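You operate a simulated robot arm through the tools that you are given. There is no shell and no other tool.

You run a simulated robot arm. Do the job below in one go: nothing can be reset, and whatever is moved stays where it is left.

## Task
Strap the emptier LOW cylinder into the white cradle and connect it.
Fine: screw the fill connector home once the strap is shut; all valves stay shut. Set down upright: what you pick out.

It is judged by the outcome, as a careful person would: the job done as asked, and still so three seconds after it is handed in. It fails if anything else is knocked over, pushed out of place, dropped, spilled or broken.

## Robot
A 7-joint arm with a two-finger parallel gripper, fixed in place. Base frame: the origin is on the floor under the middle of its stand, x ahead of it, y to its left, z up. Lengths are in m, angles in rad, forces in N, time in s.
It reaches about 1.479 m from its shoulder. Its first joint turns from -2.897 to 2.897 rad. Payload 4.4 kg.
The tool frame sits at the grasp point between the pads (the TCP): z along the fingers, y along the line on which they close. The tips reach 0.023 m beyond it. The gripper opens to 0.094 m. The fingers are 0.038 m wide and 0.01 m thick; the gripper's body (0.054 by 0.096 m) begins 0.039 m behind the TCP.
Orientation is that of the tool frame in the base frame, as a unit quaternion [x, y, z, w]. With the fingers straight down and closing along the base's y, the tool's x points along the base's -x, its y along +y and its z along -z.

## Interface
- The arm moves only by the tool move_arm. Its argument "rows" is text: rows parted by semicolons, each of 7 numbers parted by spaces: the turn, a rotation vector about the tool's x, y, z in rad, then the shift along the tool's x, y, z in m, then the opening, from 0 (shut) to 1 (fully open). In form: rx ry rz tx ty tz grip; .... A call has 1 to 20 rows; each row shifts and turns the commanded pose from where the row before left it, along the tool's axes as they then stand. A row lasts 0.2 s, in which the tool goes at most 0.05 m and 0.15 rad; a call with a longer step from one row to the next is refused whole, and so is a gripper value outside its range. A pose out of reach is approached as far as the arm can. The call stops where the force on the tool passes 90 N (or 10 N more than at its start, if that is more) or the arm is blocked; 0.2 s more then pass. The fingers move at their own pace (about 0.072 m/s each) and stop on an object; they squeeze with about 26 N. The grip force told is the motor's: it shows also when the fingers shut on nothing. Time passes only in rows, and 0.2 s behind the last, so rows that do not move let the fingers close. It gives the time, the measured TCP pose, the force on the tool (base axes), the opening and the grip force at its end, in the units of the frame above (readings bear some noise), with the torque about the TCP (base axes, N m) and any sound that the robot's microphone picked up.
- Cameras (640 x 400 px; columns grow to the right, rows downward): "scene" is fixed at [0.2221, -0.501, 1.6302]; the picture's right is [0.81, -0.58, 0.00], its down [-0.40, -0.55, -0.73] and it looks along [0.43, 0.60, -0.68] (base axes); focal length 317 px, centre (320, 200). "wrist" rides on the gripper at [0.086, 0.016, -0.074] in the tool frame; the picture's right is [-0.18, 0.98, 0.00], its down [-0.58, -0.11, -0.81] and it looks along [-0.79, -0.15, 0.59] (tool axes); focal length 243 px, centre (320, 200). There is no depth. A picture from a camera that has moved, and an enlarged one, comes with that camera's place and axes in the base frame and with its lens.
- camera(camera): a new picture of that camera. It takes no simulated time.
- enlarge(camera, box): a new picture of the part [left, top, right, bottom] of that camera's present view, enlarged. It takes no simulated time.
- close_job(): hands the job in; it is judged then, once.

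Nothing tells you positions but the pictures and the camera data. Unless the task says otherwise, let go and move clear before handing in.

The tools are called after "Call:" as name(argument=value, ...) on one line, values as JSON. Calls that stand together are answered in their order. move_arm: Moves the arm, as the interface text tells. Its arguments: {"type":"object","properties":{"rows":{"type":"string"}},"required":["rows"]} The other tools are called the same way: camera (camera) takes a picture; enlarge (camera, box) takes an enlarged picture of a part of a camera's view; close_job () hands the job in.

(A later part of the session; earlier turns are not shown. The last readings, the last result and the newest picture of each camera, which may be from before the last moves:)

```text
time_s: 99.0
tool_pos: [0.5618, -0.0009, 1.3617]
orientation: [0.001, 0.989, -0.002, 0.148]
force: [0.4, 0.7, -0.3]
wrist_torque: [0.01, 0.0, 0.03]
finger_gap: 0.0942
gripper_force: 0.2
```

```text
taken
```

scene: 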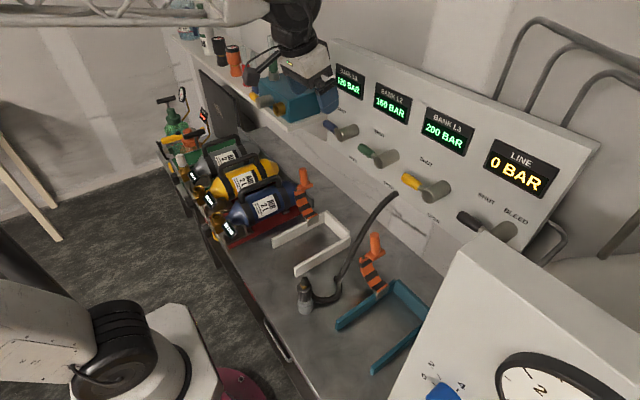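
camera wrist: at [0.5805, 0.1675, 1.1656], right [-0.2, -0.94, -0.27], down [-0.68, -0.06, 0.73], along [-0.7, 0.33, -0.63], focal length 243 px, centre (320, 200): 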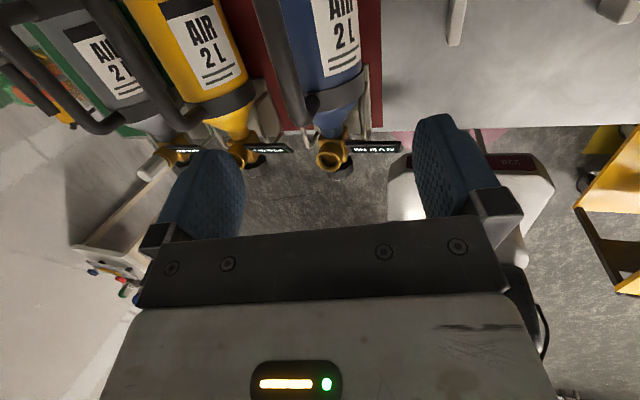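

The wrist is back in its original configuration. I'll finish straightening and move above the blue cylinder's handle.

Call:
move_arm(rows="0 0.149 0 0 0 0 1; 0 0.148 0 0 0 0 1; 0 0 0 0.003 0.0304 0.0313 1; 0 0 0 0.003 0.0304 0.0313 1; 0 0 0 0.003 0.0304 0.0313 1; 0 0 0 0.003 0.0304 0.0313 1; 0 0 0 0.003 0.0304 0.0313 1; 0 0 0 0.003 0.0304 0.0313 1; 0 0 0 0.003 0.0304 0.0313 1; 0 0 0 0.003 0.0304 0.0313 1; 0 0 0 0.003 0.0304 0.0313 1; 0 0 0 0 0 0 1")

Call:
camera(camera="wrist")

Call:
camera(camera="scene")

```text
time_s: 101.6
tool_pos: [0.5362, 0.2714, 1.0783]
orientation: [0.001, 1.0, -0.003, 0.0]
force: [0.0, 0.0, 0.1]
wrist_torque: [-0.01, -0.02, 0.01]
finger_gap: 0.094
gripper_force: 0.0
```

```text
taken
camera wrist: at [0.4492, 0.2872, 1.1527], right [0.19, 0.98, 0.0], down [0.58, -0.11, 0.81], along [0.79, -0.15, -0.59], focal length 243 px, centre (320, 200)
```

wrist: 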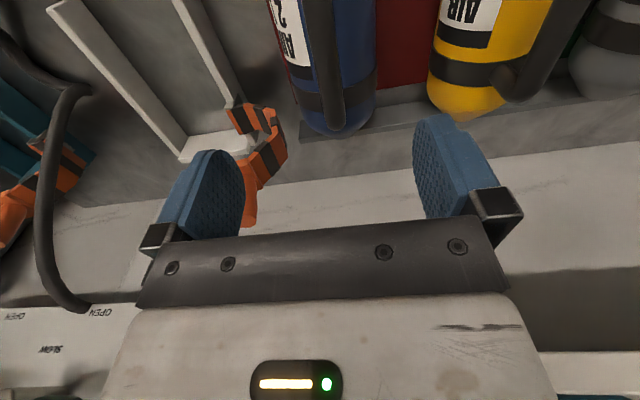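

```text
taken
```

scene: 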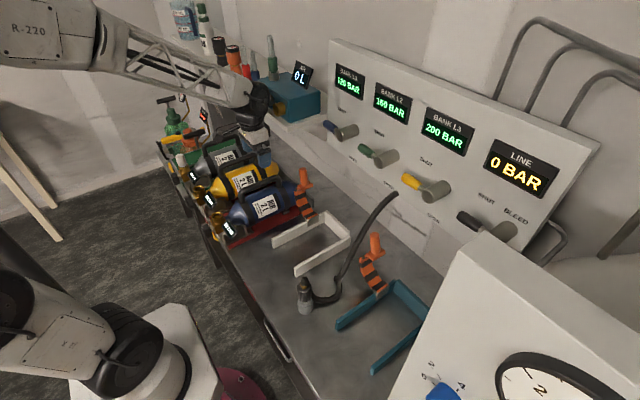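

The handle bar lies directly below, about 3 mm to the left. I'll descend partway with the fingers open.

Call:
move_arm(rows="0 0 0 0 0.003 0.04 0.8; 0 0 0 0 0 0.04 0.8; 0 0 0 0 0 0.035 0.8; 0 0 0 0 0 0 0.8")

Call:
camera(camera="wrist")

Call:
enlarge(camera="scene", box=[190, 120, 330, 240])

```text
time_s: 102.6
tool_pos: [0.5353, 0.2742, 0.9649]
orientation: [0.001, 1.0, -0.001, 0.0]
force: [-0.7, 0.1, 0.0]
wrist_torque: [0.02, 0.01, 0.0]
finger_gap: 0.0754
gripper_force: 0.1
```

```text
taken
camera wrist: at [0.4493, 0.2896, 1.0382], right [0.19, 0.98, 0.0], down [0.58, -0.11, 0.81], along [0.79, -0.15, -0.59], focal length 243 px, centre (320, 200)
```

wrist: 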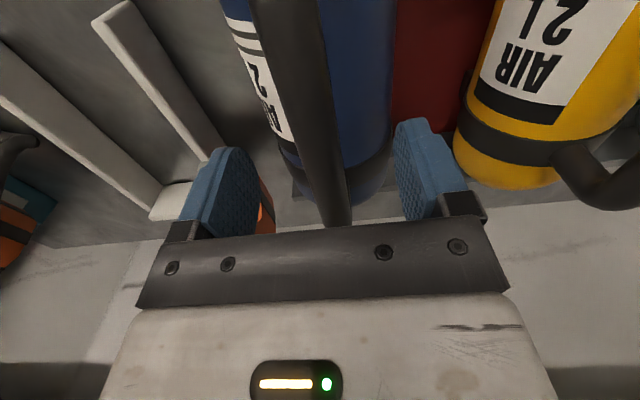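

```text
3.33 times, centred on (260, 180) of scene
camera zoom: at [0.2221, -0.501, 1.6302], right [0.81, -0.58, 0.0], down [-0.4, -0.55, -0.73], along [0.43, 0.6, -0.68], focal length 1056 px, centre (520, 267)
```

zoom: 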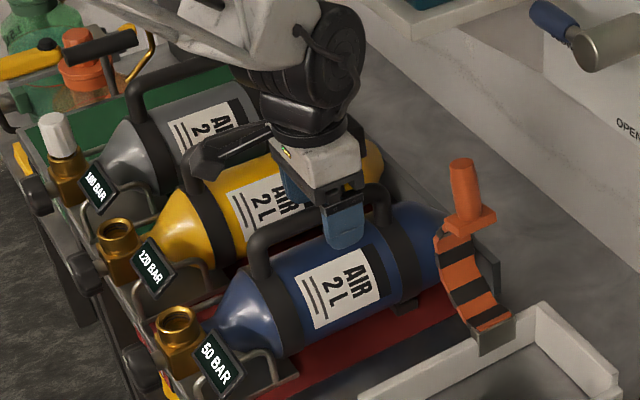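

Call:
move_arm(rows="0 0 0 0 0 0.012 0.8; 0 0 0 0 0 0.010 0.8; 0 0 0 0 0 0 0.8")

Call:
enlarge(camera="scene", box=[220, 140, 310, 220])

```text
time_s: 103.4
tool_pos: [0.5346, 0.2736, 0.9431]
orientation: [0.001, 1.0, -0.001, 0.0]
force: [-1.0, -0.2, -0.3]
wrist_torque: [-0.01, -0.03, 0.0]
finger_gap: 0.0756
gripper_force: 0.1
```

```text
5.00 times, centred on (265, 180) of scene
camera zoom: at [0.2221, -0.501, 1.6302], right [0.81, -0.58, 0.0], down [-0.4, -0.55, -0.73], along [0.43, 0.6, -0.68], focal length 1583 px, centre (595, 300)
```

zoom: 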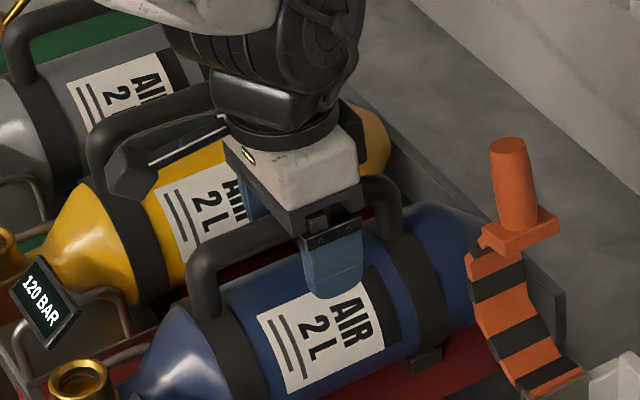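

The bar sits slightly above the TCP, so I'll raise the gripper 8 mm and close on it.

Call:
move_arm(rows="0 0 0 0 0 -0.008 0.8; 0 0 0 0 0 0 0; 0 0 0 0 0 0 0; 0 0 0 0 0 0 0; 0 0 0 0 0 0 0; 0 0 0 0 0 0 0")

Call:
enlarge(camera="scene", box=[200, 140, 310, 240])

Call:
camera(camera="wrist")

```text
time_s: 104.8
tool_pos: [0.5337, 0.2748, 0.9506]
orientation: [0.0, 1.0, -0.002, 0.001]
force: [-0.1, 6.9, 4.3]
wrist_torque: [-0.04, 0.15, -0.01]
finger_gap: 0.0197
gripper_force: 25.7
```

```text
4.00 times, centred on (255, 190) of scene
camera zoom: at [0.2221, -0.501, 1.6302], right [0.81, -0.58, 0.0], down [-0.4, -0.55, -0.73], along [0.43, 0.6, -0.68], focal length 1267 px, centre (580, 240)
```

zoom: 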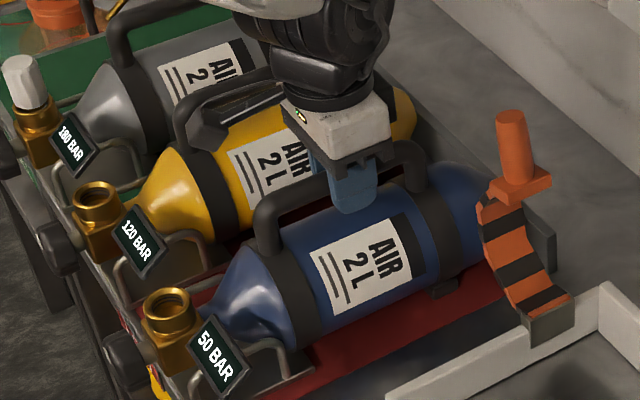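

```text
taken
camera wrist: at [0.4487, 0.2902, 1.0245], right [0.19, 0.98, 0.0], down [0.58, -0.11, 0.81], along [0.79, -0.15, -0.59], focal length 243 px, centre (320, 200)
```

wrist: 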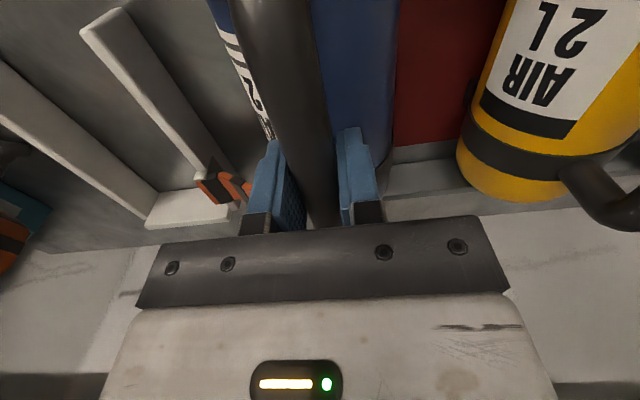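

The handle is gripped: a 20 mm bar at 26 N. I'll lift 2 cm and check the load and attitude.

Call:
move_arm(rows="0 0 0 0 0 -0.005 0; 0 0 0 0 0 -0.005 0; 0 0 0 0 0 -0.01 0; 0 0 0 0 0 0 0; 0 0 0 0 0 0 0")

Call:
enlarge(camera="scene", box=[190, 140, 320, 250])

```text
time_s: 106.0
tool_pos: [0.5342, 0.2738, 0.9712]
orientation: [0.001, 1.0, -0.001, 0.0]
force: [0.0, 1.1, -20.3]
wrist_torque: [-0.04, -0.37, -0.01]
finger_gap: 0.0198
gripper_force: 26.3
```

```text
3.64 times, centred on (255, 195) of scene
camera zoom: at [0.2221, -0.501, 1.6302], right [0.81, -0.58, 0.0], down [-0.4, -0.55, -0.73], along [0.43, 0.6, -0.68], focal length 1151 px, centre (556, 218)
```

zoom: 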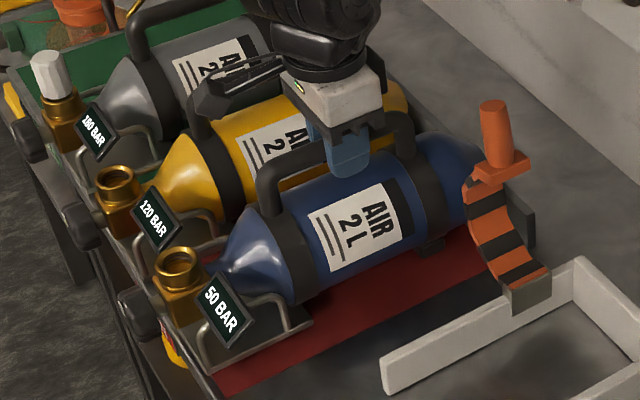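

The cylinder is lifted level and weighs about 20 N. Before moving it I'll measure the cradle, backstop and strap more precisely, to place it properly.

Call:
enlarge(camera="scene", box=[265, 160, 365, 280])

Call:
enlarge(camera="scene", box=[200, 165, 320, 245])

Call:
enlarge(camera="wrist", box=[60, 0, 420, 230])

```text
3.33 times, centred on (315, 220) of scene
camera zoom: at [0.2221, -0.501, 1.6302], right [0.81, -0.58, 0.0], down [-0.4, -0.55, -0.73], along [0.43, 0.6, -0.68], focal length 1056 px, centre (337, 133)
```

zoom: 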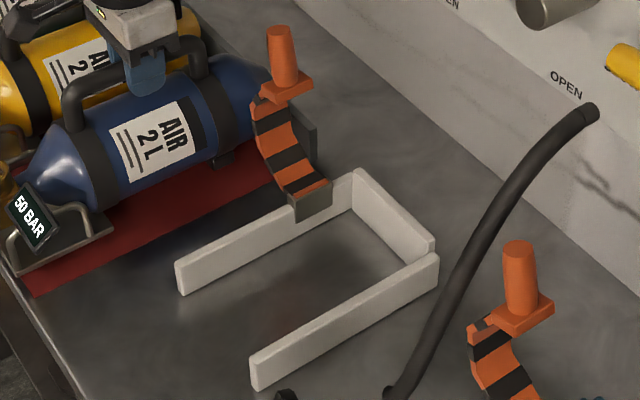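

```text
5.00 times, centred on (260, 205) of scene
camera zoom: at [0.2221, -0.501, 1.6302], right [0.81, -0.58, 0.0], down [-0.4, -0.55, -0.73], along [0.43, 0.6, -0.68], focal length 1583 px, centre (620, 175)
```

zoom: 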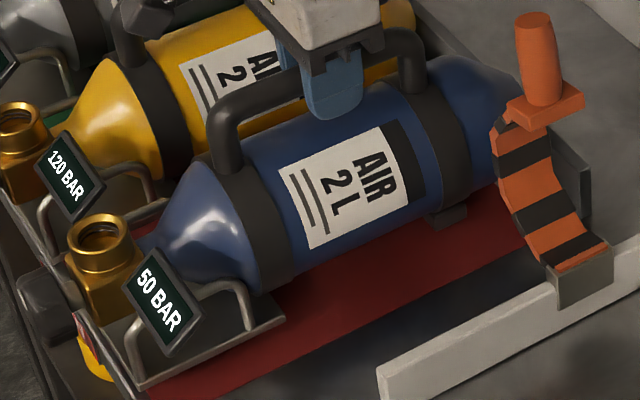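

```text
1.74 times, centred on (240, 115) of wrist
camera zoom: at [0.4489, 0.2902, 1.0441], right [0.19, 0.98, 0.0], down [0.58, -0.11, 0.81], along [0.79, -0.15, -0.59], focal length 422 px, centre (459, 348)
```

zoom: 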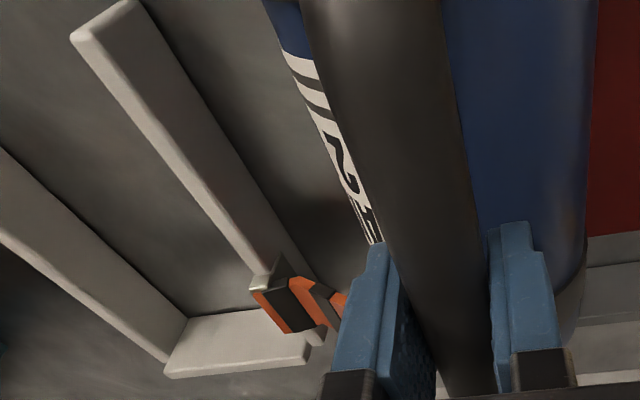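

The rails are centred at y≈0.063, the backstop's inner face is at x≈0.692, and the strap spans x≈0.62–0.66. That means the cylinder needs essentially no x shift. I'll lift it clear, pull back to avoid the open strap, then go across.

Call:
move_arm(rows="0 0 0 0 0 -0.012 0; 0 0 0 0 0 -0.02 0; 0 0 0 0 0 -0.02 0; 0 0 0 0 0 -0.02 0; 0 0 0 0 0 -0.02 0; 0 0 0 0 0 -0.008 0; 0 0 0 0 0 0 0; 0 0 0 0.01 0 0 0; 0 0 0 0.02 0 0 0; 0 0 0 0.02 0 0 0; 0 0 0 0.02 0 0 0; 0 0 0 0.02 0 0 0; 0 0 0 0.01 0 0 0; 0 0 0 0 0 0 0")

Call:
camera(camera="scene")

Call:
camera(camera="wrist")

```text
time_s: 109.0
tool_pos: [0.4346, 0.2744, 1.0696]
orientation: [0.001, 1.0, -0.001, 0.0]
force: [0.2, 0.2, -20.3]
wrist_torque: [0.0, -0.34, 0.0]
finger_gap: 0.02
gripper_force: 25.7
```

```text
taken
```

scene: 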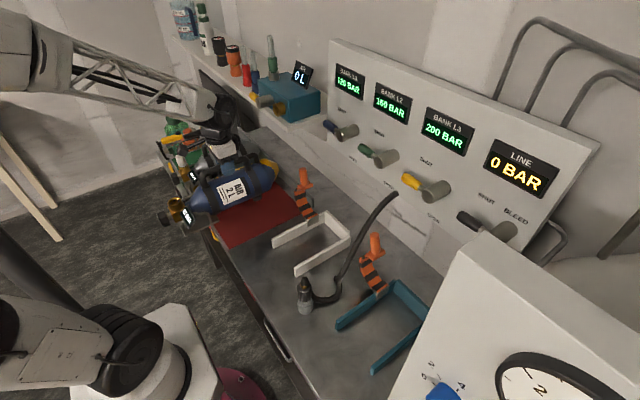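

```text
taken
camera wrist: at [0.3488, 0.2904, 1.1439], right [0.19, 0.98, 0.0], down [0.58, -0.11, 0.81], along [0.79, -0.15, -0.59], focal length 243 px, centre (320, 200)
```

wrist: 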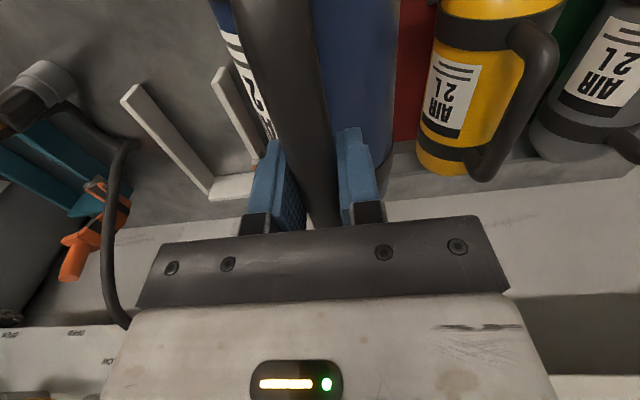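

Clear of the rack. Now across to the cradle's centreline.

Call:
move_arm(rows="0 0 0 0 -0.01 0 0; 0 0 0 0 -0.02 0 0; 0 0 0 0 -0.02 0 0; 0 0 0 0 -0.02 0 0; 0 0 0 0 -0.02 0 0; 0 0 0 0 -0.02 0 0; 0 0 0 0 -0.02 0 0; 0 0 0 0 -0.02 0 0; 0 0 0 0 -0.02 0 0; 0 0 0 0 -0.02 0 0; 0 0 0 0 -0.015 0 0; 0 0 0 0 -0.006 0 0; 0 0 0 0 0 0 0")

Call:
camera(camera="wrist")

Call:
enlarge(camera="scene", box=[180, 120, 380, 300])

```text
time_s: 111.8
tool_pos: [0.4333, 0.0631, 1.0723]
orientation: [0.0, 1.0, -0.002, 0.0]
force: [0.3, 0.8, -20.5]
wrist_torque: [0.02, -0.3, 0.02]
finger_gap: 0.0201
gripper_force: 26.2
```

```text
taken
camera wrist: at [0.3487, 0.0793, 1.1453], right [0.19, 0.98, 0.0], down [0.58, -0.11, 0.81], along [0.79, -0.15, -0.59], focal length 243 px, centre (320, 200)
```

wrist: 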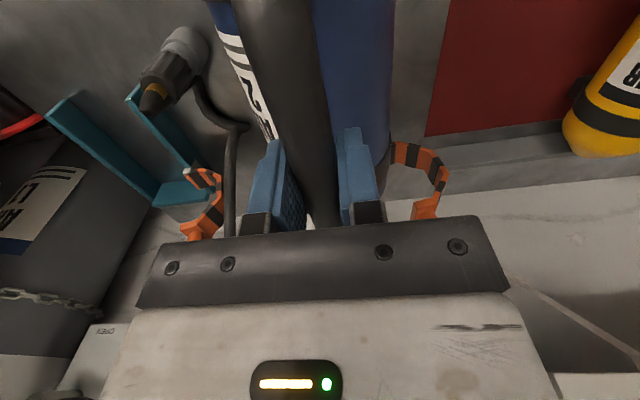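

```text
2.22 times, centred on (280, 210) of scene
camera zoom: at [0.2221, -0.501, 1.6302], right [0.81, -0.58, 0.0], down [-0.4, -0.55, -0.73], along [0.43, 0.6, -0.68], focal length 704 px, centre (409, 178)
```

zoom: 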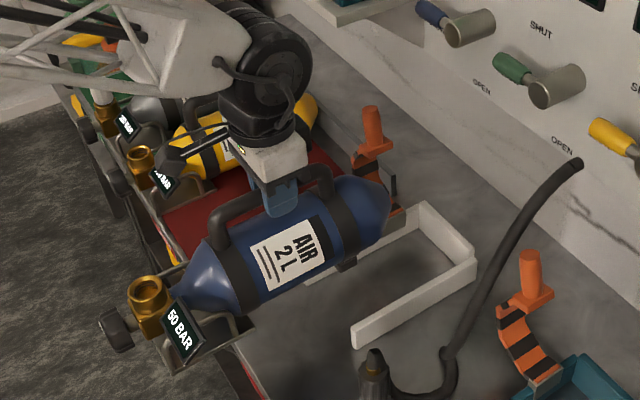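

The wire-and-plate foot is part of the cylinder, so it came along. Next I'll slide forward over the cradle, still above the rails and to the right of the open strap.

Call:
move_arm(rows="0 0 0 -0.01 0 0 0; 0 0 0 -0.02 0 0 0; 0 0 0 -0.02 0 0 0; 0 0 0 -0.02 0 0 0; 0 0 0 0 0 0 0")

Call:
camera(camera="wrist")

Call:
enlarge(camera="scene", box=[220, 140, 360, 290])

```text
time_s: 113.0
tool_pos: [0.503, 0.0623, 1.0719]
orientation: [0.0, 1.0, -0.002, 0.0]
force: [-0.1, 0.4, -20.0]
wrist_torque: [-0.01, -0.32, 0.01]
finger_gap: 0.0197
gripper_force: 25.6
```

```text
taken
camera wrist: at [0.4187, 0.0797, 1.1454], right [0.19, 0.98, 0.0], down [0.58, -0.11, 0.81], along [0.79, -0.15, -0.59], focal length 243 px, centre (320, 200)
```

wrist: 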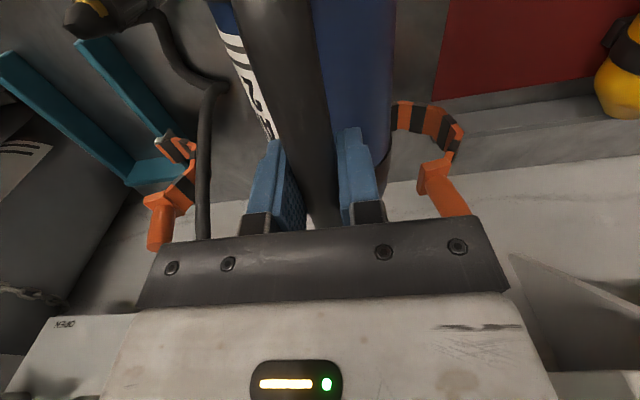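

```text
2.67 times, centred on (290, 215) of scene
camera zoom: at [0.2221, -0.501, 1.6302], right [0.81, -0.58, 0.0], down [-0.4, -0.55, -0.73], along [0.43, 0.6, -0.68], focal length 844 px, centre (400, 160)
```

zoom: 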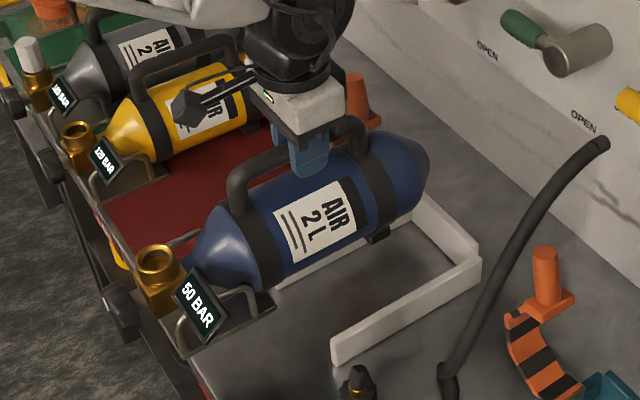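

Call:
move_arm(rows="0 0 0 -0.015 0.0005 0 0; 0 0 0 -0.015 0 0 0; 0 0 0 0 0 0 0; 0 0 0 0 0 0.015 0; 0 0 0 0 0 0.02 0; 0 0 0 0 0 0.015 0; 0 0 0 0 0 0 0")

Call:
camera(camera="wrist")

Call:
enlarge(camera="scene", box=[230, 150, 360, 290])

```text
time_s: 114.6
tool_pos: [0.5338, 0.0643, 1.0208]
orientation: [0.001, 1.0, -0.001, -0.001]
force: [1.1, 1.0, -20.0]
wrist_torque: [-0.01, -0.32, -0.03]
finger_gap: 0.0199
gripper_force: 26.3
```

```text
taken
camera wrist: at [0.4484, 0.0801, 1.0949], right [0.19, 0.98, 0.0], down [0.58, -0.11, 0.81], along [0.79, -0.15, -0.59], focal length 243 px, centre (320, 200)
```

wrist: 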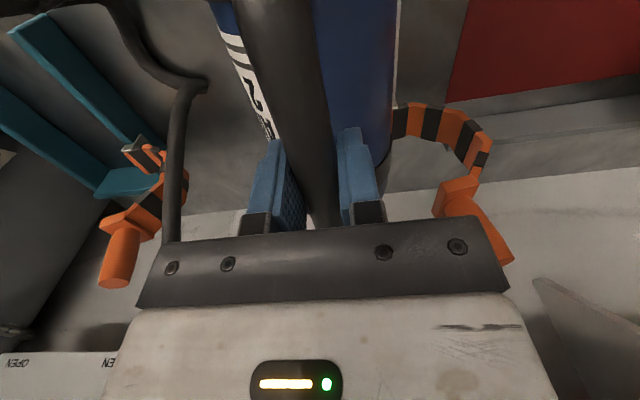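

```text
2.86 times, centred on (295, 220) of scene
camera zoom: at [0.2221, -0.501, 1.6302], right [0.81, -0.58, 0.0], down [-0.4, -0.55, -0.73], along [0.43, 0.6, -0.68], focal length 905 px, centre (391, 143)
```

zoom: 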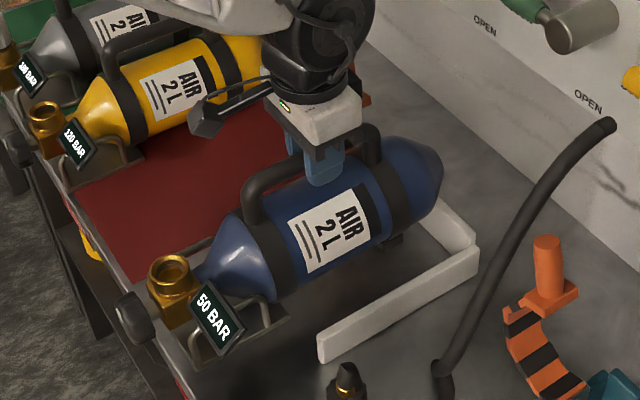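

Call:
move_arm(rows="0 0 0 0 -0.001 0.015 0; 0 0 0 0 0 0.015 0; 0 0 0 0 0 0.01 0; 0 0 0 0 0 0.008 0; 0 0 0 0 0 0 0")

Call:
enlarge(camera="scene", box=[230, 150, 360, 290])

Call:
camera(camera="wrist")

```text
time_s: 115.8
tool_pos: [0.534, 0.0635, 0.9744]
orientation: [0.001, 1.0, -0.002, 0.0]
force: [-0.1, -1.6, -20.7]
wrist_torque: [-0.01, -0.28, 0.0]
finger_gap: 0.0199
gripper_force: 25.9
```

```text
2.86 times, centred on (295, 220) of scene
camera zoom: at [0.2221, -0.501, 1.6302], right [0.81, -0.58, 0.0], down [-0.4, -0.55, -0.73], along [0.43, 0.6, -0.68], focal length 905 px, centre (391, 143)
```

zoom: 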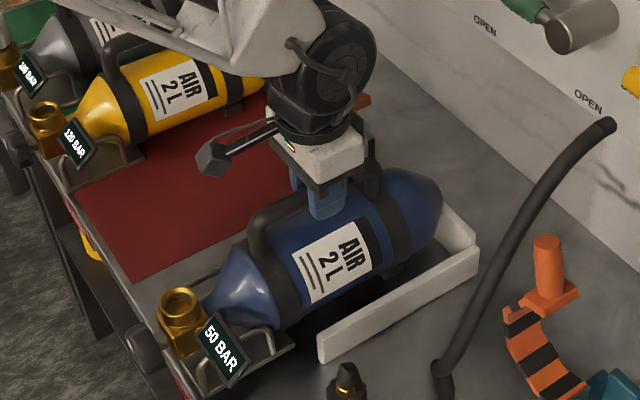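

```text
taken
camera wrist: at [0.4484, 0.0788, 1.0472], right [0.19, 0.98, 0.0], down [0.58, -0.11, 0.81], along [0.79, -0.15, -0.59], focal length 243 px, centre (320, 200)
```

wrist: 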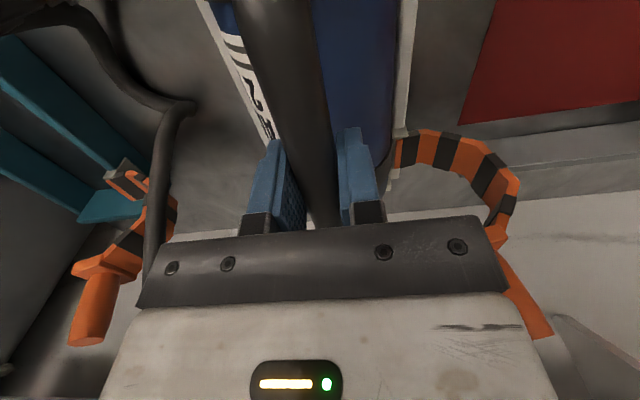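

It's centred between the rails. I'll lower the last stretch gently.

Call:
move_arm(rows="0 0 0 0 0 0.006 0; 0 0 0 0 0 0.006 0; 0 0 0 0 0 0.004 0; 0 0 0 0 0 0 0")

```text
time_s: 116.8
tool_pos: [0.5337, 0.0625, 0.957]
orientation: [0.001, 1.0, -0.001, -0.001]
force: [0.1, -0.6, -20.6]
wrist_torque: [0.04, -0.28, -0.01]
finger_gap: 0.02
gripper_force: 26.9
```

Call:
move_arm(rows="0 0 0 0 0 0.003 0; 0 0 0 0 0 0.003 0; 0 0 0 0 0 0 0")

Call:
enlarge(camera="scene", box=[230, 170, 360, 290])

```text
time_s: 117.6
tool_pos: [0.5337, 0.0625, 0.9534]
orientation: [0.001, 1.0, -0.002, 0.002]
force: [-10.1, 3.7, 22.1]
wrist_torque: [0.0, -0.03, -0.06]
finger_gap: 0.0201
gripper_force: 25.8
```

```text
3.33 times, centred on (295, 230) of scene
camera zoom: at [0.2221, -0.501, 1.6302], right [0.81, -0.58, 0.0], down [-0.4, -0.55, -0.73], along [0.43, 0.6, -0.68], focal length 1056 px, centre (403, 100)
```

zoom: 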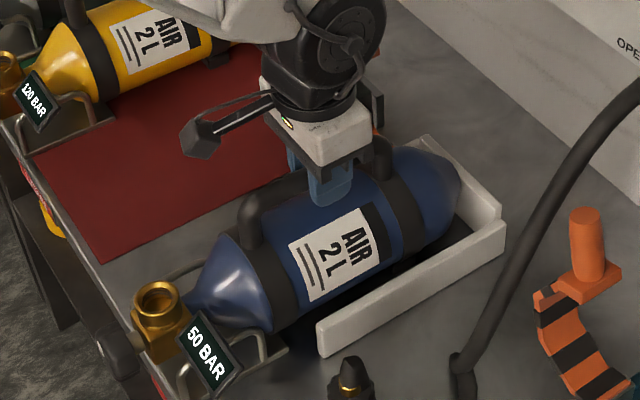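

Touched down, with about 40 N of reaction. I'll ease up slightly and release, then check that it sits upright.

Call:
move_arm(rows="0 0 0 0 0 -0.0025 0; 0 0 0 0 0 0 0; 0 0 0 0 0 0 0.3; 0 0 0 0 0 0 0.6; 0 0 0 0 0 0 0.6; 0 0 0 0 0 0 0.6")

Call:
enlarge(camera="scene", box=[230, 170, 360, 290])

Call:
camera(camera="wrist")

```text
time_s: 119.0
tool_pos: [0.5341, 0.0617, 0.9544]
orientation: [0.001, 1.0, -0.001, 0.0]
force: [-0.5, 0.5, -0.1]
wrist_torque: [0.01, 0.01, -0.03]
finger_gap: 0.0564
gripper_force: 0.1
```

```text
3.33 times, centred on (295, 230) of scene
camera zoom: at [0.2221, -0.501, 1.6302], right [0.81, -0.58, 0.0], down [-0.4, -0.55, -0.73], along [0.43, 0.6, -0.68], focal length 1056 px, centre (403, 100)
```

zoom: 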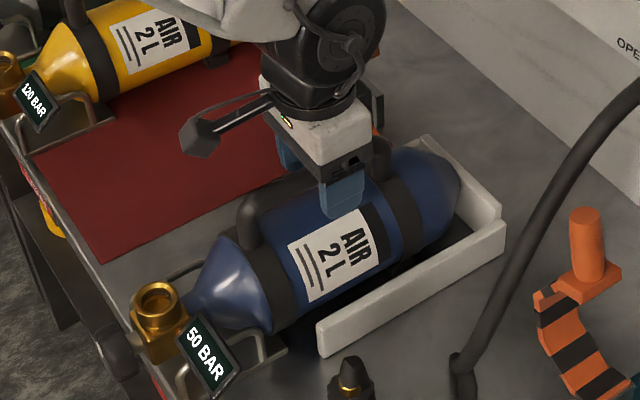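

```text
taken
camera wrist: at [0.4483, 0.0784, 1.0277], right [0.19, 0.98, 0.0], down [0.58, -0.11, 0.81], along [0.79, -0.15, -0.59], focal length 243 px, centre (320, 200)
```

wrist: 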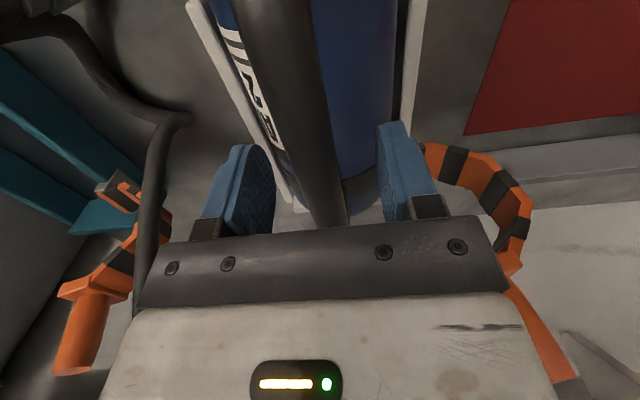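

Call:
move_arm(rows="0 0 0 0 0 -0.02 0.8; 0 0 0 0 0 -0.04 0.8; 0 0 0 0 0 -0.04 0.8; 0 0 0 0 0 -0.04 0.8; 0 0 0 0 0 0 0.8")

Call:
camera(camera="scene")

Call:
enlarge(camera="scene", box=[230, 170, 360, 290])

Call:
camera(camera="wrist")

```text
time_s: 120.2
tool_pos: [0.5347, 0.0624, 1.0933]
orientation: [0.001, 1.0, -0.002, 0.0]
force: [0.4, -0.5, -0.1]
wrist_torque: [-0.02, 0.0, -0.04]
finger_gap: 0.0754
gripper_force: 0.1
```

```text
taken
```

scene: 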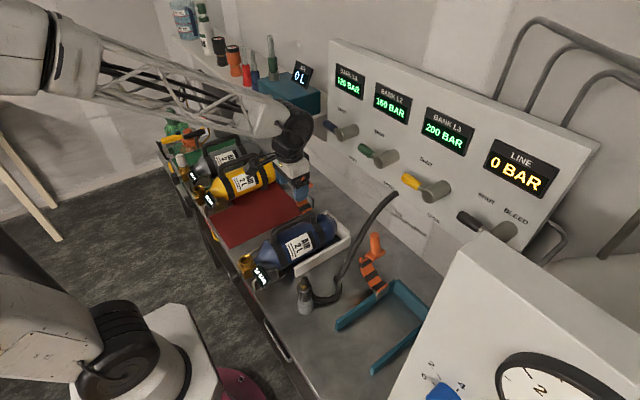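

```text
3.33 times, centred on (295, 230) of scene
camera zoom: at [0.2221, -0.501, 1.6302], right [0.81, -0.58, 0.0], down [-0.4, -0.55, -0.73], along [0.43, 0.6, -0.68], focal length 1056 px, centre (403, 100)
```

zoom: 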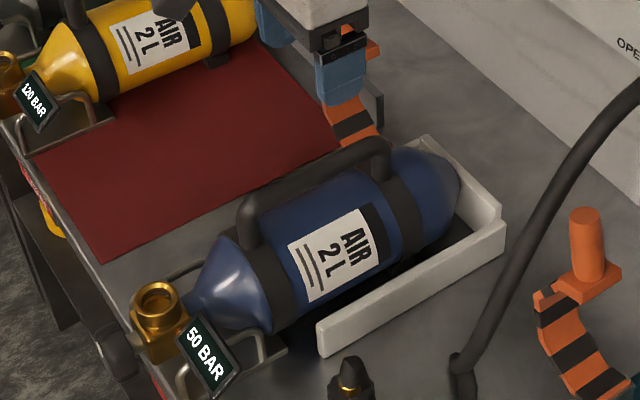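

```text
taken
camera wrist: at [0.4478, 0.0788, 1.1678], right [0.19, 0.98, 0.0], down [0.58, -0.11, 0.81], along [0.79, -0.15, -0.59], focal length 243 px, centre (320, 200)
```

wrist: 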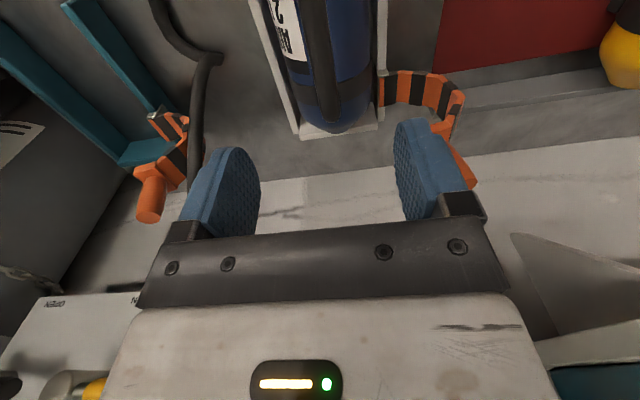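

Call:
enlarge(camera="wrist", box=[240, 0, 480, 150])

Call:
enlarge(camera="scene", box=[280, 200, 360, 270])

```text
2.67 times, centred on (360, 75) of wrist
camera zoom: at [0.4478, 0.0788, 1.1678], right [0.19, 0.98, 0.0], down [0.58, -0.11, 0.81], along [0.79, -0.15, -0.59], focal length 647 px, centre (213, 533)
```

zoom: 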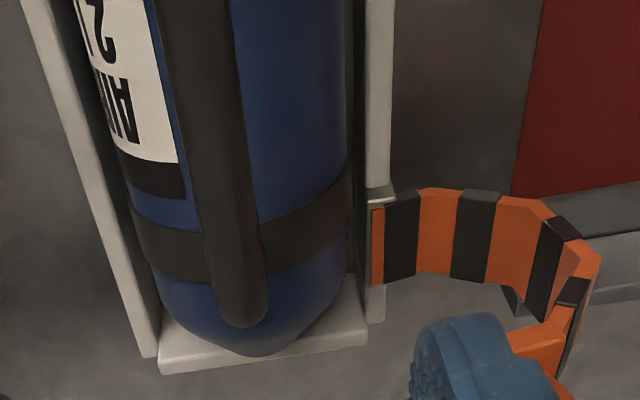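

```text
5.71 times, centred on (320, 235) of scene
camera zoom: at [0.2221, -0.501, 1.6302], right [0.81, -0.58, 0.0], down [-0.4, -0.55, -0.73], along [0.43, 0.6, -0.68], focal length 1809 px, centre (320, 0)
```

zoom: 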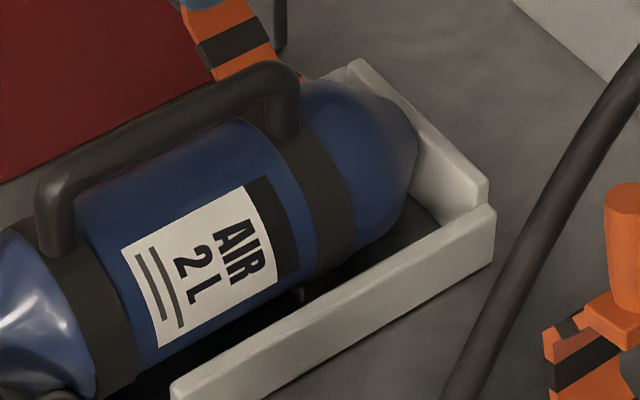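

The cylinder is seated upright in the cradle with its end at the backstop, and the handle's rear post looks about 1 cm clear of the strap's plane. Next I'll close the gripper, go around to the +y side of the open strap's knob with a slight tilt away from the panel levers, and push the strap over.

Call:
move_arm(rows="0 0 0 0 0.045 0 0; 0 0 0 0 0.045 0 0; 0 0 0 0 0.045 0 0; 0 0 0 0 0.045 0 0; 0 -0.117 0 0 0 0 0; 0 -0.117 0 0 0 0 0; 0 -0.116 0 0 0 0 0; 0 0 0 -0.0218 0 0.0368 0; 0 0 0 -0.0218 0 0.0368 0; 0 0 0 -0.0218 0 0.0368 0; 0 0 0 0 0 0 0")

Call:
camera(camera="wrist")

Call:
enlarge(camera="scene", box=[230, 110, 380, 250])

```text
time_s: 122.6
tool_pos: [0.6269, 0.2437, 1.0174]
orientation: [0.0, 0.984, -0.001, 0.175]
force: [0.1, 0.6, 0.0]
wrist_torque: [-0.02, 0.0, 0.01]
finger_gap: 0.0002
gripper_force: 25.6
```

```text
taken
camera wrist: at [0.5211, 0.2592, 1.0562], right [0.17, 0.98, 0.06], down [0.27, -0.11, 0.96], along [0.95, -0.15, -0.28], focal length 243 px, centre (320, 200)
```

wrist: 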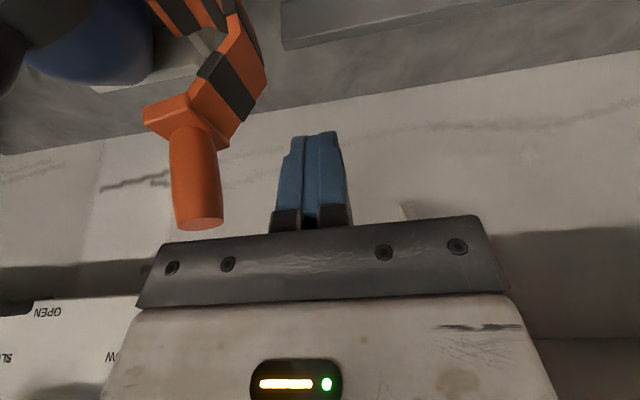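

```text
2.86 times, centred on (305, 180) of scene
camera zoom: at [0.2221, -0.501, 1.6302], right [0.81, -0.58, 0.0], down [-0.4, -0.55, -0.73], along [0.43, 0.6, -0.68], focal length 905 px, centre (363, 257)
```

zoom: 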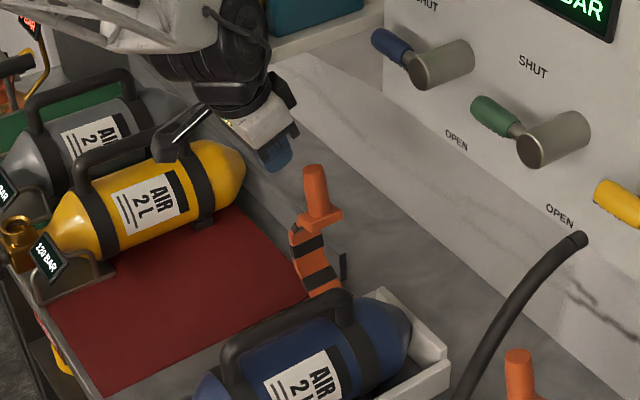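

The knob's tip is at about (0.638, 0.175, 1.027), right beside the closed fingers. I'll lower slightly and push it toward -y in steps.

Call:
move_arm(rows="0 0 0 0.0 0 0.012 0; 0 0 0 0 -0.02 0 0; 0 0 0 0 -0.02 0 0; 0 0 0 0 -0.015 0 0; 0 0 0 0 -0.015 0 0; 0 0 0 0 -0.015 0 0; 0 0 0 0 -0.015 0 0; 0 0 0 0 0 0 0")

Call:
camera(camera="wrist")

Call:
enlarge(camera="scene", box=[250, 130, 380, 250])

```text
time_s: 124.4
tool_pos: [0.6387, 0.1423, 1.0035]
orientation: [0.0, 0.984, -0.002, 0.176]
force: [4.8, 1.6, 22.7]
wrist_torque: [-0.18, -0.04, 0.08]
finger_gap: 0.0
gripper_force: 25.9
```

```text
taken
camera wrist: at [0.5322, 0.1582, 1.0423], right [0.17, 0.98, 0.06], down [0.27, -0.11, 0.96], along [0.95, -0.15, -0.28], focal length 243 px, centre (320, 200)
```

wrist: 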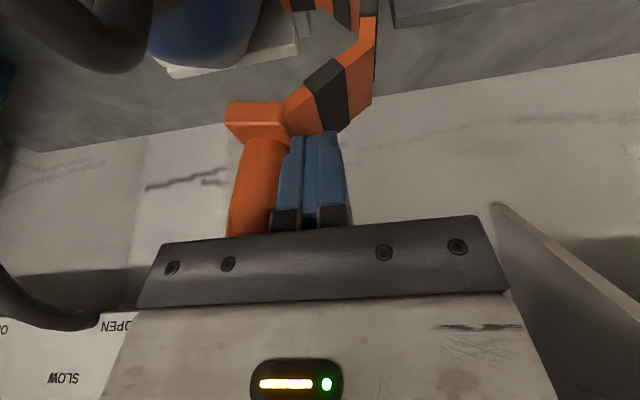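

```text
3.33 times, centred on (315, 190) of scene
camera zoom: at [0.2221, -0.501, 1.6302], right [0.81, -0.58, 0.0], down [-0.4, -0.55, -0.73], along [0.43, 0.6, -0.68], focal length 1056 px, centre (337, 233)
```

zoom: 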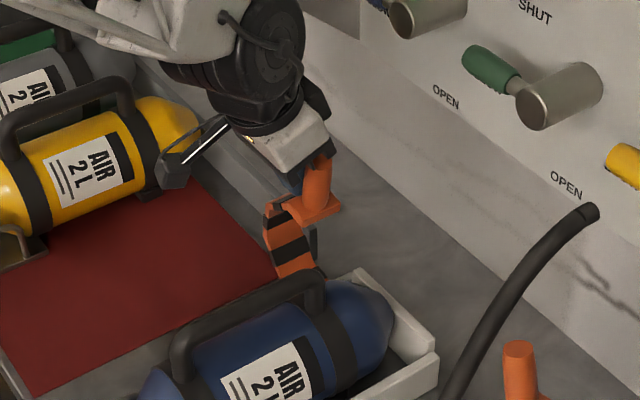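

The strap is turning, but the fingertip is rubbing on the strap end. I'll raise it a little and continue.

Call:
move_arm(rows="0 0 0 0 0 -0.012 0; 0 0 0 0 -0.015 0 0; 0 0 0 0 -0.015 0 0; 0 0 0 0 -0.015 0 0; 0 0 0 0 -0.015 0 0; 0 0 0 0 0 0 0")

Call:
camera(camera="wrist")

Call:
enlarge(camera="scene", box=[250, 130, 380, 250])

```text
time_s: 125.8
tool_pos: [0.6337, 0.0817, 1.0132]
orientation: [0.0, 0.985, -0.002, 0.175]
force: [-0.4, -0.8, -0.2]
wrist_torque: [-0.02, 0.0, 0.02]
finger_gap: 0.0
gripper_force: 25.7
```

```text
taken
camera wrist: at [0.5272, 0.0978, 1.0527], right [0.17, 0.98, 0.06], down [0.27, -0.11, 0.96], along [0.95, -0.15, -0.28], focal length 243 px, centre (320, 200)
```

wrist: 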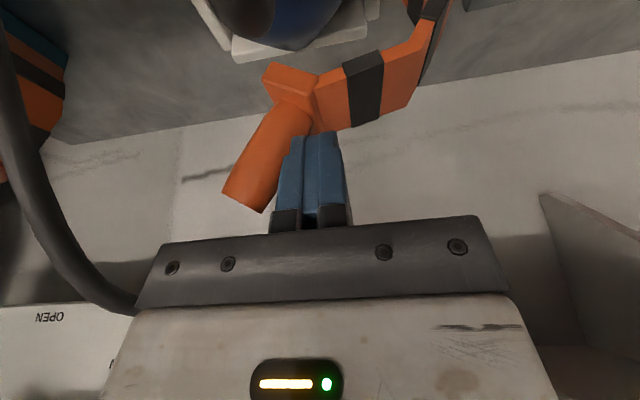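

```text
3.33 times, centred on (315, 190) of scene
camera zoom: at [0.2221, -0.501, 1.6302], right [0.81, -0.58, 0.0], down [-0.4, -0.55, -0.73], along [0.43, 0.6, -0.68], focal length 1056 px, centre (337, 233)
```

zoom: 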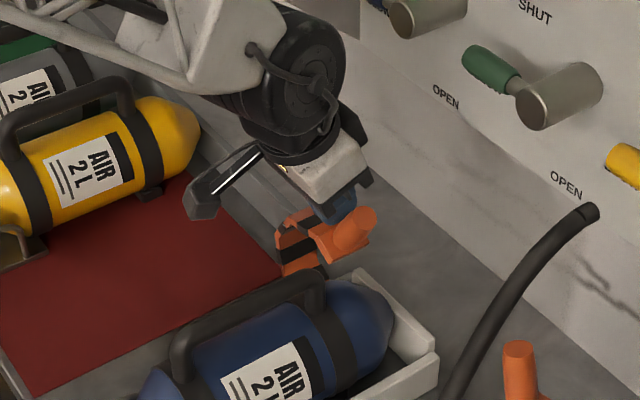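

The hinge holds the strap where I leave it, so I can push it along its arc. I'll continue over and down.

Call:
move_arm(rows="0 0 0 0.0014 -0.0158 0.0039 0; 0 0 0 0.0014 -0.0158 0.0039 0; 0 0 0 0.0031 -0.0166 0.0085 0; 0 0 0 0.0031 -0.0166 0.0085 0; 0 0 0 0 0 0 0")

Call:
camera(camera="wrist")

Call:
enlarge(camera="scene", box=[260, 140, 380, 260])

```text
time_s: 127.0
tool_pos: [0.6338, 0.0165, 0.9875]
orientation: [0.0, 0.985, -0.001, 0.174]
force: [-0.6, -0.1, 0.5]
wrist_torque: [-0.02, -0.03, 0.01]
finger_gap: 0.0
gripper_force: 25.7
```

```text
taken
camera wrist: at [0.5272, 0.033, 1.0268], right [0.17, 0.98, 0.06], down [0.27, -0.11, 0.96], along [0.95, -0.15, -0.28], focal length 243 px, centre (320, 200)
```

wrist: 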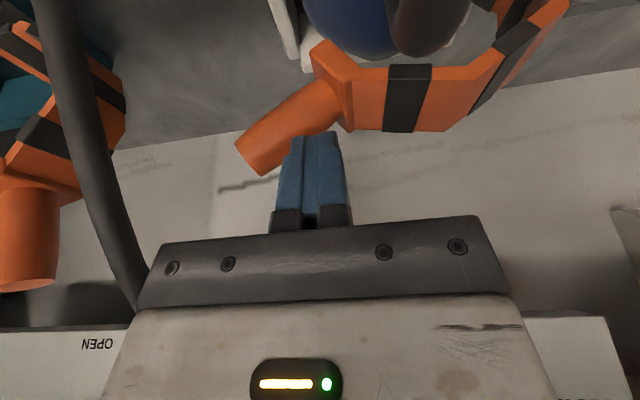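

```text
3.33 times, centred on (320, 200) of scene
camera zoom: at [0.2221, -0.501, 1.6302], right [0.81, -0.58, 0.0], down [-0.4, -0.55, -0.73], along [0.43, 0.6, -0.68], focal length 1056 px, centre (320, 200)
```

zoom: 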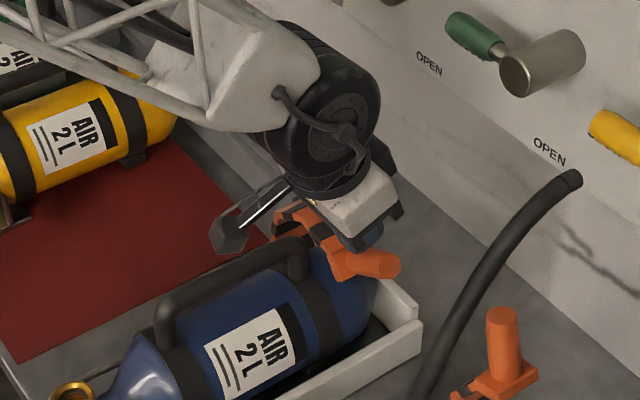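

Call:
move_arm(rows="0 0 0 0.0067 -0.0165 0.0183 0; 0 0 0 0.0062 -0.015 0.0169 0; 0 0 0 0 0 0 0")

Call:
camera(camera="wrist")

Call:
enlarge(camera="scene", box=[260, 160, 380, 260])

```text
time_s: 127.8
tool_pos: [0.6343, -0.0143, 0.9499]
orientation: [0.0, 0.985, -0.001, 0.175]
force: [0.4, 0.6, -0.4]
wrist_torque: [-0.05, 0.01, -0.01]
finger_gap: 0.0
gripper_force: 26.0
```

```text
taken
camera wrist: at [0.5274, 0.0019, 0.9891], right [0.17, 0.98, 0.06], down [0.27, -0.11, 0.96], along [0.95, -0.15, -0.28], focal length 243 px, centre (320, 200)
```

wrist: 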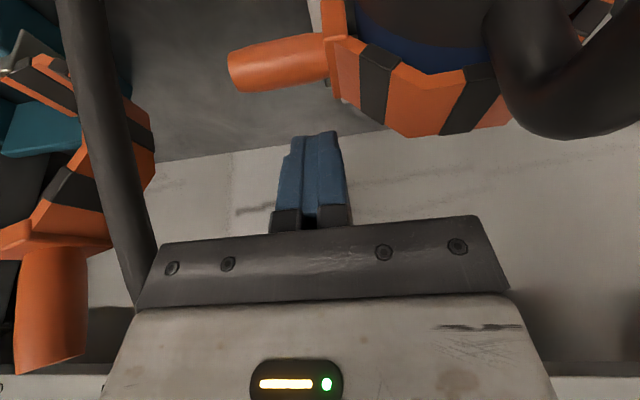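

```text
4.00 times, centred on (320, 210) of scene
camera zoom: at [0.2221, -0.501, 1.6302], right [0.81, -0.58, 0.0], down [-0.4, -0.55, -0.73], along [0.43, 0.6, -0.68], focal length 1267 px, centre (320, 160)
```

zoom: 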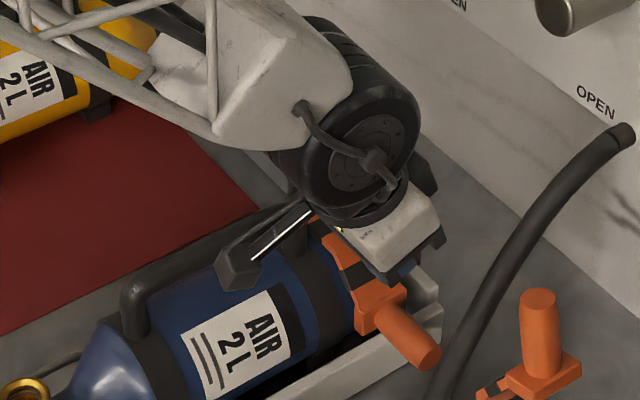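

The strap has dropped to its closed position on its own. I'll press the knob down gently to make sure it's fully shut and listen for a latch.

Call:
move_arm(rows="0 0 0 0.0055 -0.012 0.015 0; 0 0 0 0.0051 -0.012 0.0141 0; 0 0 0 0.0024 0 0.0066 0; 0 0 0 0 0 0 0")

Call:
camera(camera="wrist")

```text
time_s: 128.8
tool_pos: [0.6323, -0.0392, 0.9121]
orientation: [0.0, 0.985, -0.001, 0.174]
force: [-0.2, 0.7, 0.6]
wrist_torque: [0.04, -0.06, -0.02]
finger_gap: 0.0
gripper_force: 26.2
```

```text
taken
camera wrist: at [0.5266, -0.0223, 0.9513], right [0.17, 0.98, 0.06], down [0.27, -0.11, 0.96], along [0.95, -0.15, -0.28], focal length 243 px, centre (320, 200)
```

wrist: 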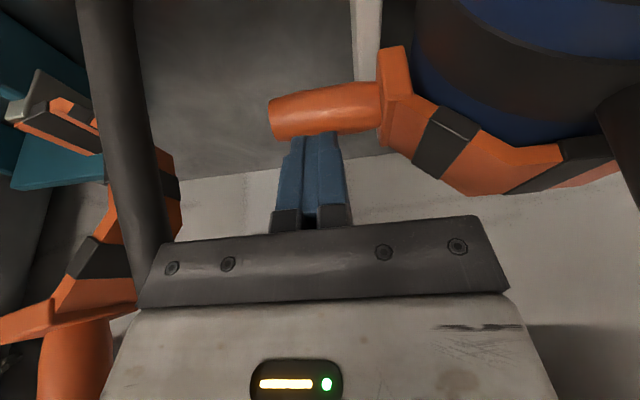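

Call:
move_arm(rows="0 0 0 0.0014 0 0.0038 0; 0 0 0 0.0014 0 0.0038 0; 0 0 0 0 0 0 0")

Call:
move_arm(rows="0 0 0 0.0010 0 0.0028 0; 0 0 0 0.0010 0 0.0028 0; 0 0 0 0 0 0 0")

```text
time_s: 129.6
tool_pos: [0.6331, -0.0384, 0.9055]
orientation: [0.001, 0.984, -0.002, 0.176]
force: [-37.4, -5.8, 59.3]
wrist_torque: [0.09, 0.9, -0.42]
finger_gap: 0.0
gripper_force: 26.2
```

```text
time_s: 129.9
tool_pos: [0.6331, -0.0394, 0.9056]
orientation: [0.001, 0.984, -0.003, 0.176]
force: [-42.3, 4.5, 39.9]
wrist_torque: [0.19, 0.96, -0.04]
finger_gap: 0.0
gripper_force: 26.3
stopped in row 1: the force on the tool passed its limit at 99 N (the readings are from after the stop); the commanded pose is now the measured one
```

The strap is hard against its stop, so it's fully shut. I'll back off and inspect it.

Call:
move_arm(rows="0 0 0 0 0 -0.01 0; 0 0 0 0 0 -0.03 0; 0 0 0 -0.01 0 -0.04 0; 0 0 0 -0.01 0 -0.04 0; 0 0 0 0 0 -0.04 0; 0 0 0 0 0 -0.04 0; 0 0 0 0 0 0 0")

Call:
camera(camera="scene")

Call:
enlarge(camera="scene", box=[230, 190, 370, 300])

Call:
camera(camera="wrist")

```text
time_s: 131.5
tool_pos: [0.583, -0.0378, 1.0987]
orientation: [0.001, 0.984, -0.003, 0.176]
force: [-0.5, -0.3, -0.6]
wrist_torque: [0.0, 0.01, 0.0]
finger_gap: 0.0
gripper_force: 26.3
```

```text
taken
```

scene: 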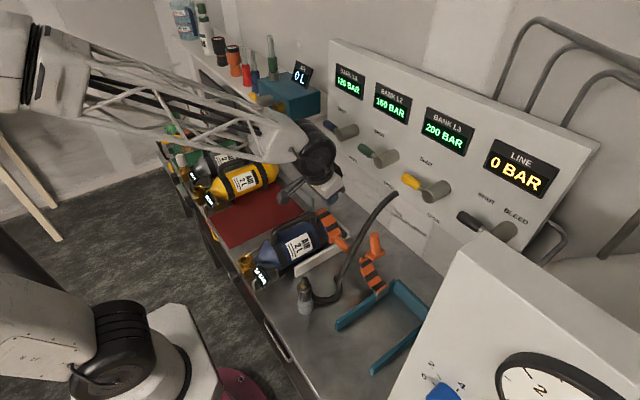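

```text
3.64 times, centred on (300, 245) of scene
camera zoom: at [0.2221, -0.501, 1.6302], right [0.81, -0.58, 0.0], down [-0.4, -0.55, -0.73], along [0.43, 0.6, -0.68], focal length 1151 px, centre (393, 36)
```

zoom: 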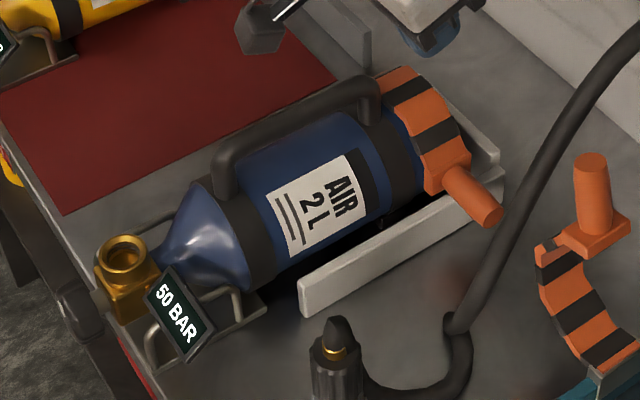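

```text
taken
camera wrist: at [0.4764, -0.0212, 1.139], right [0.18, 0.98, 0.06], down [0.27, -0.11, 0.96], along [0.95, -0.15, -0.28], focal length 243 px, centre (320, 200)
```

wrist: 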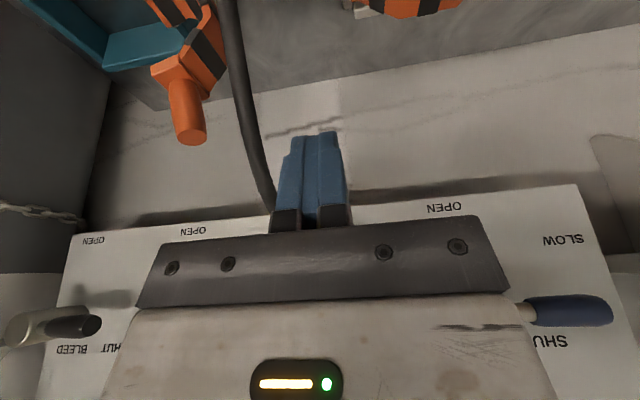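

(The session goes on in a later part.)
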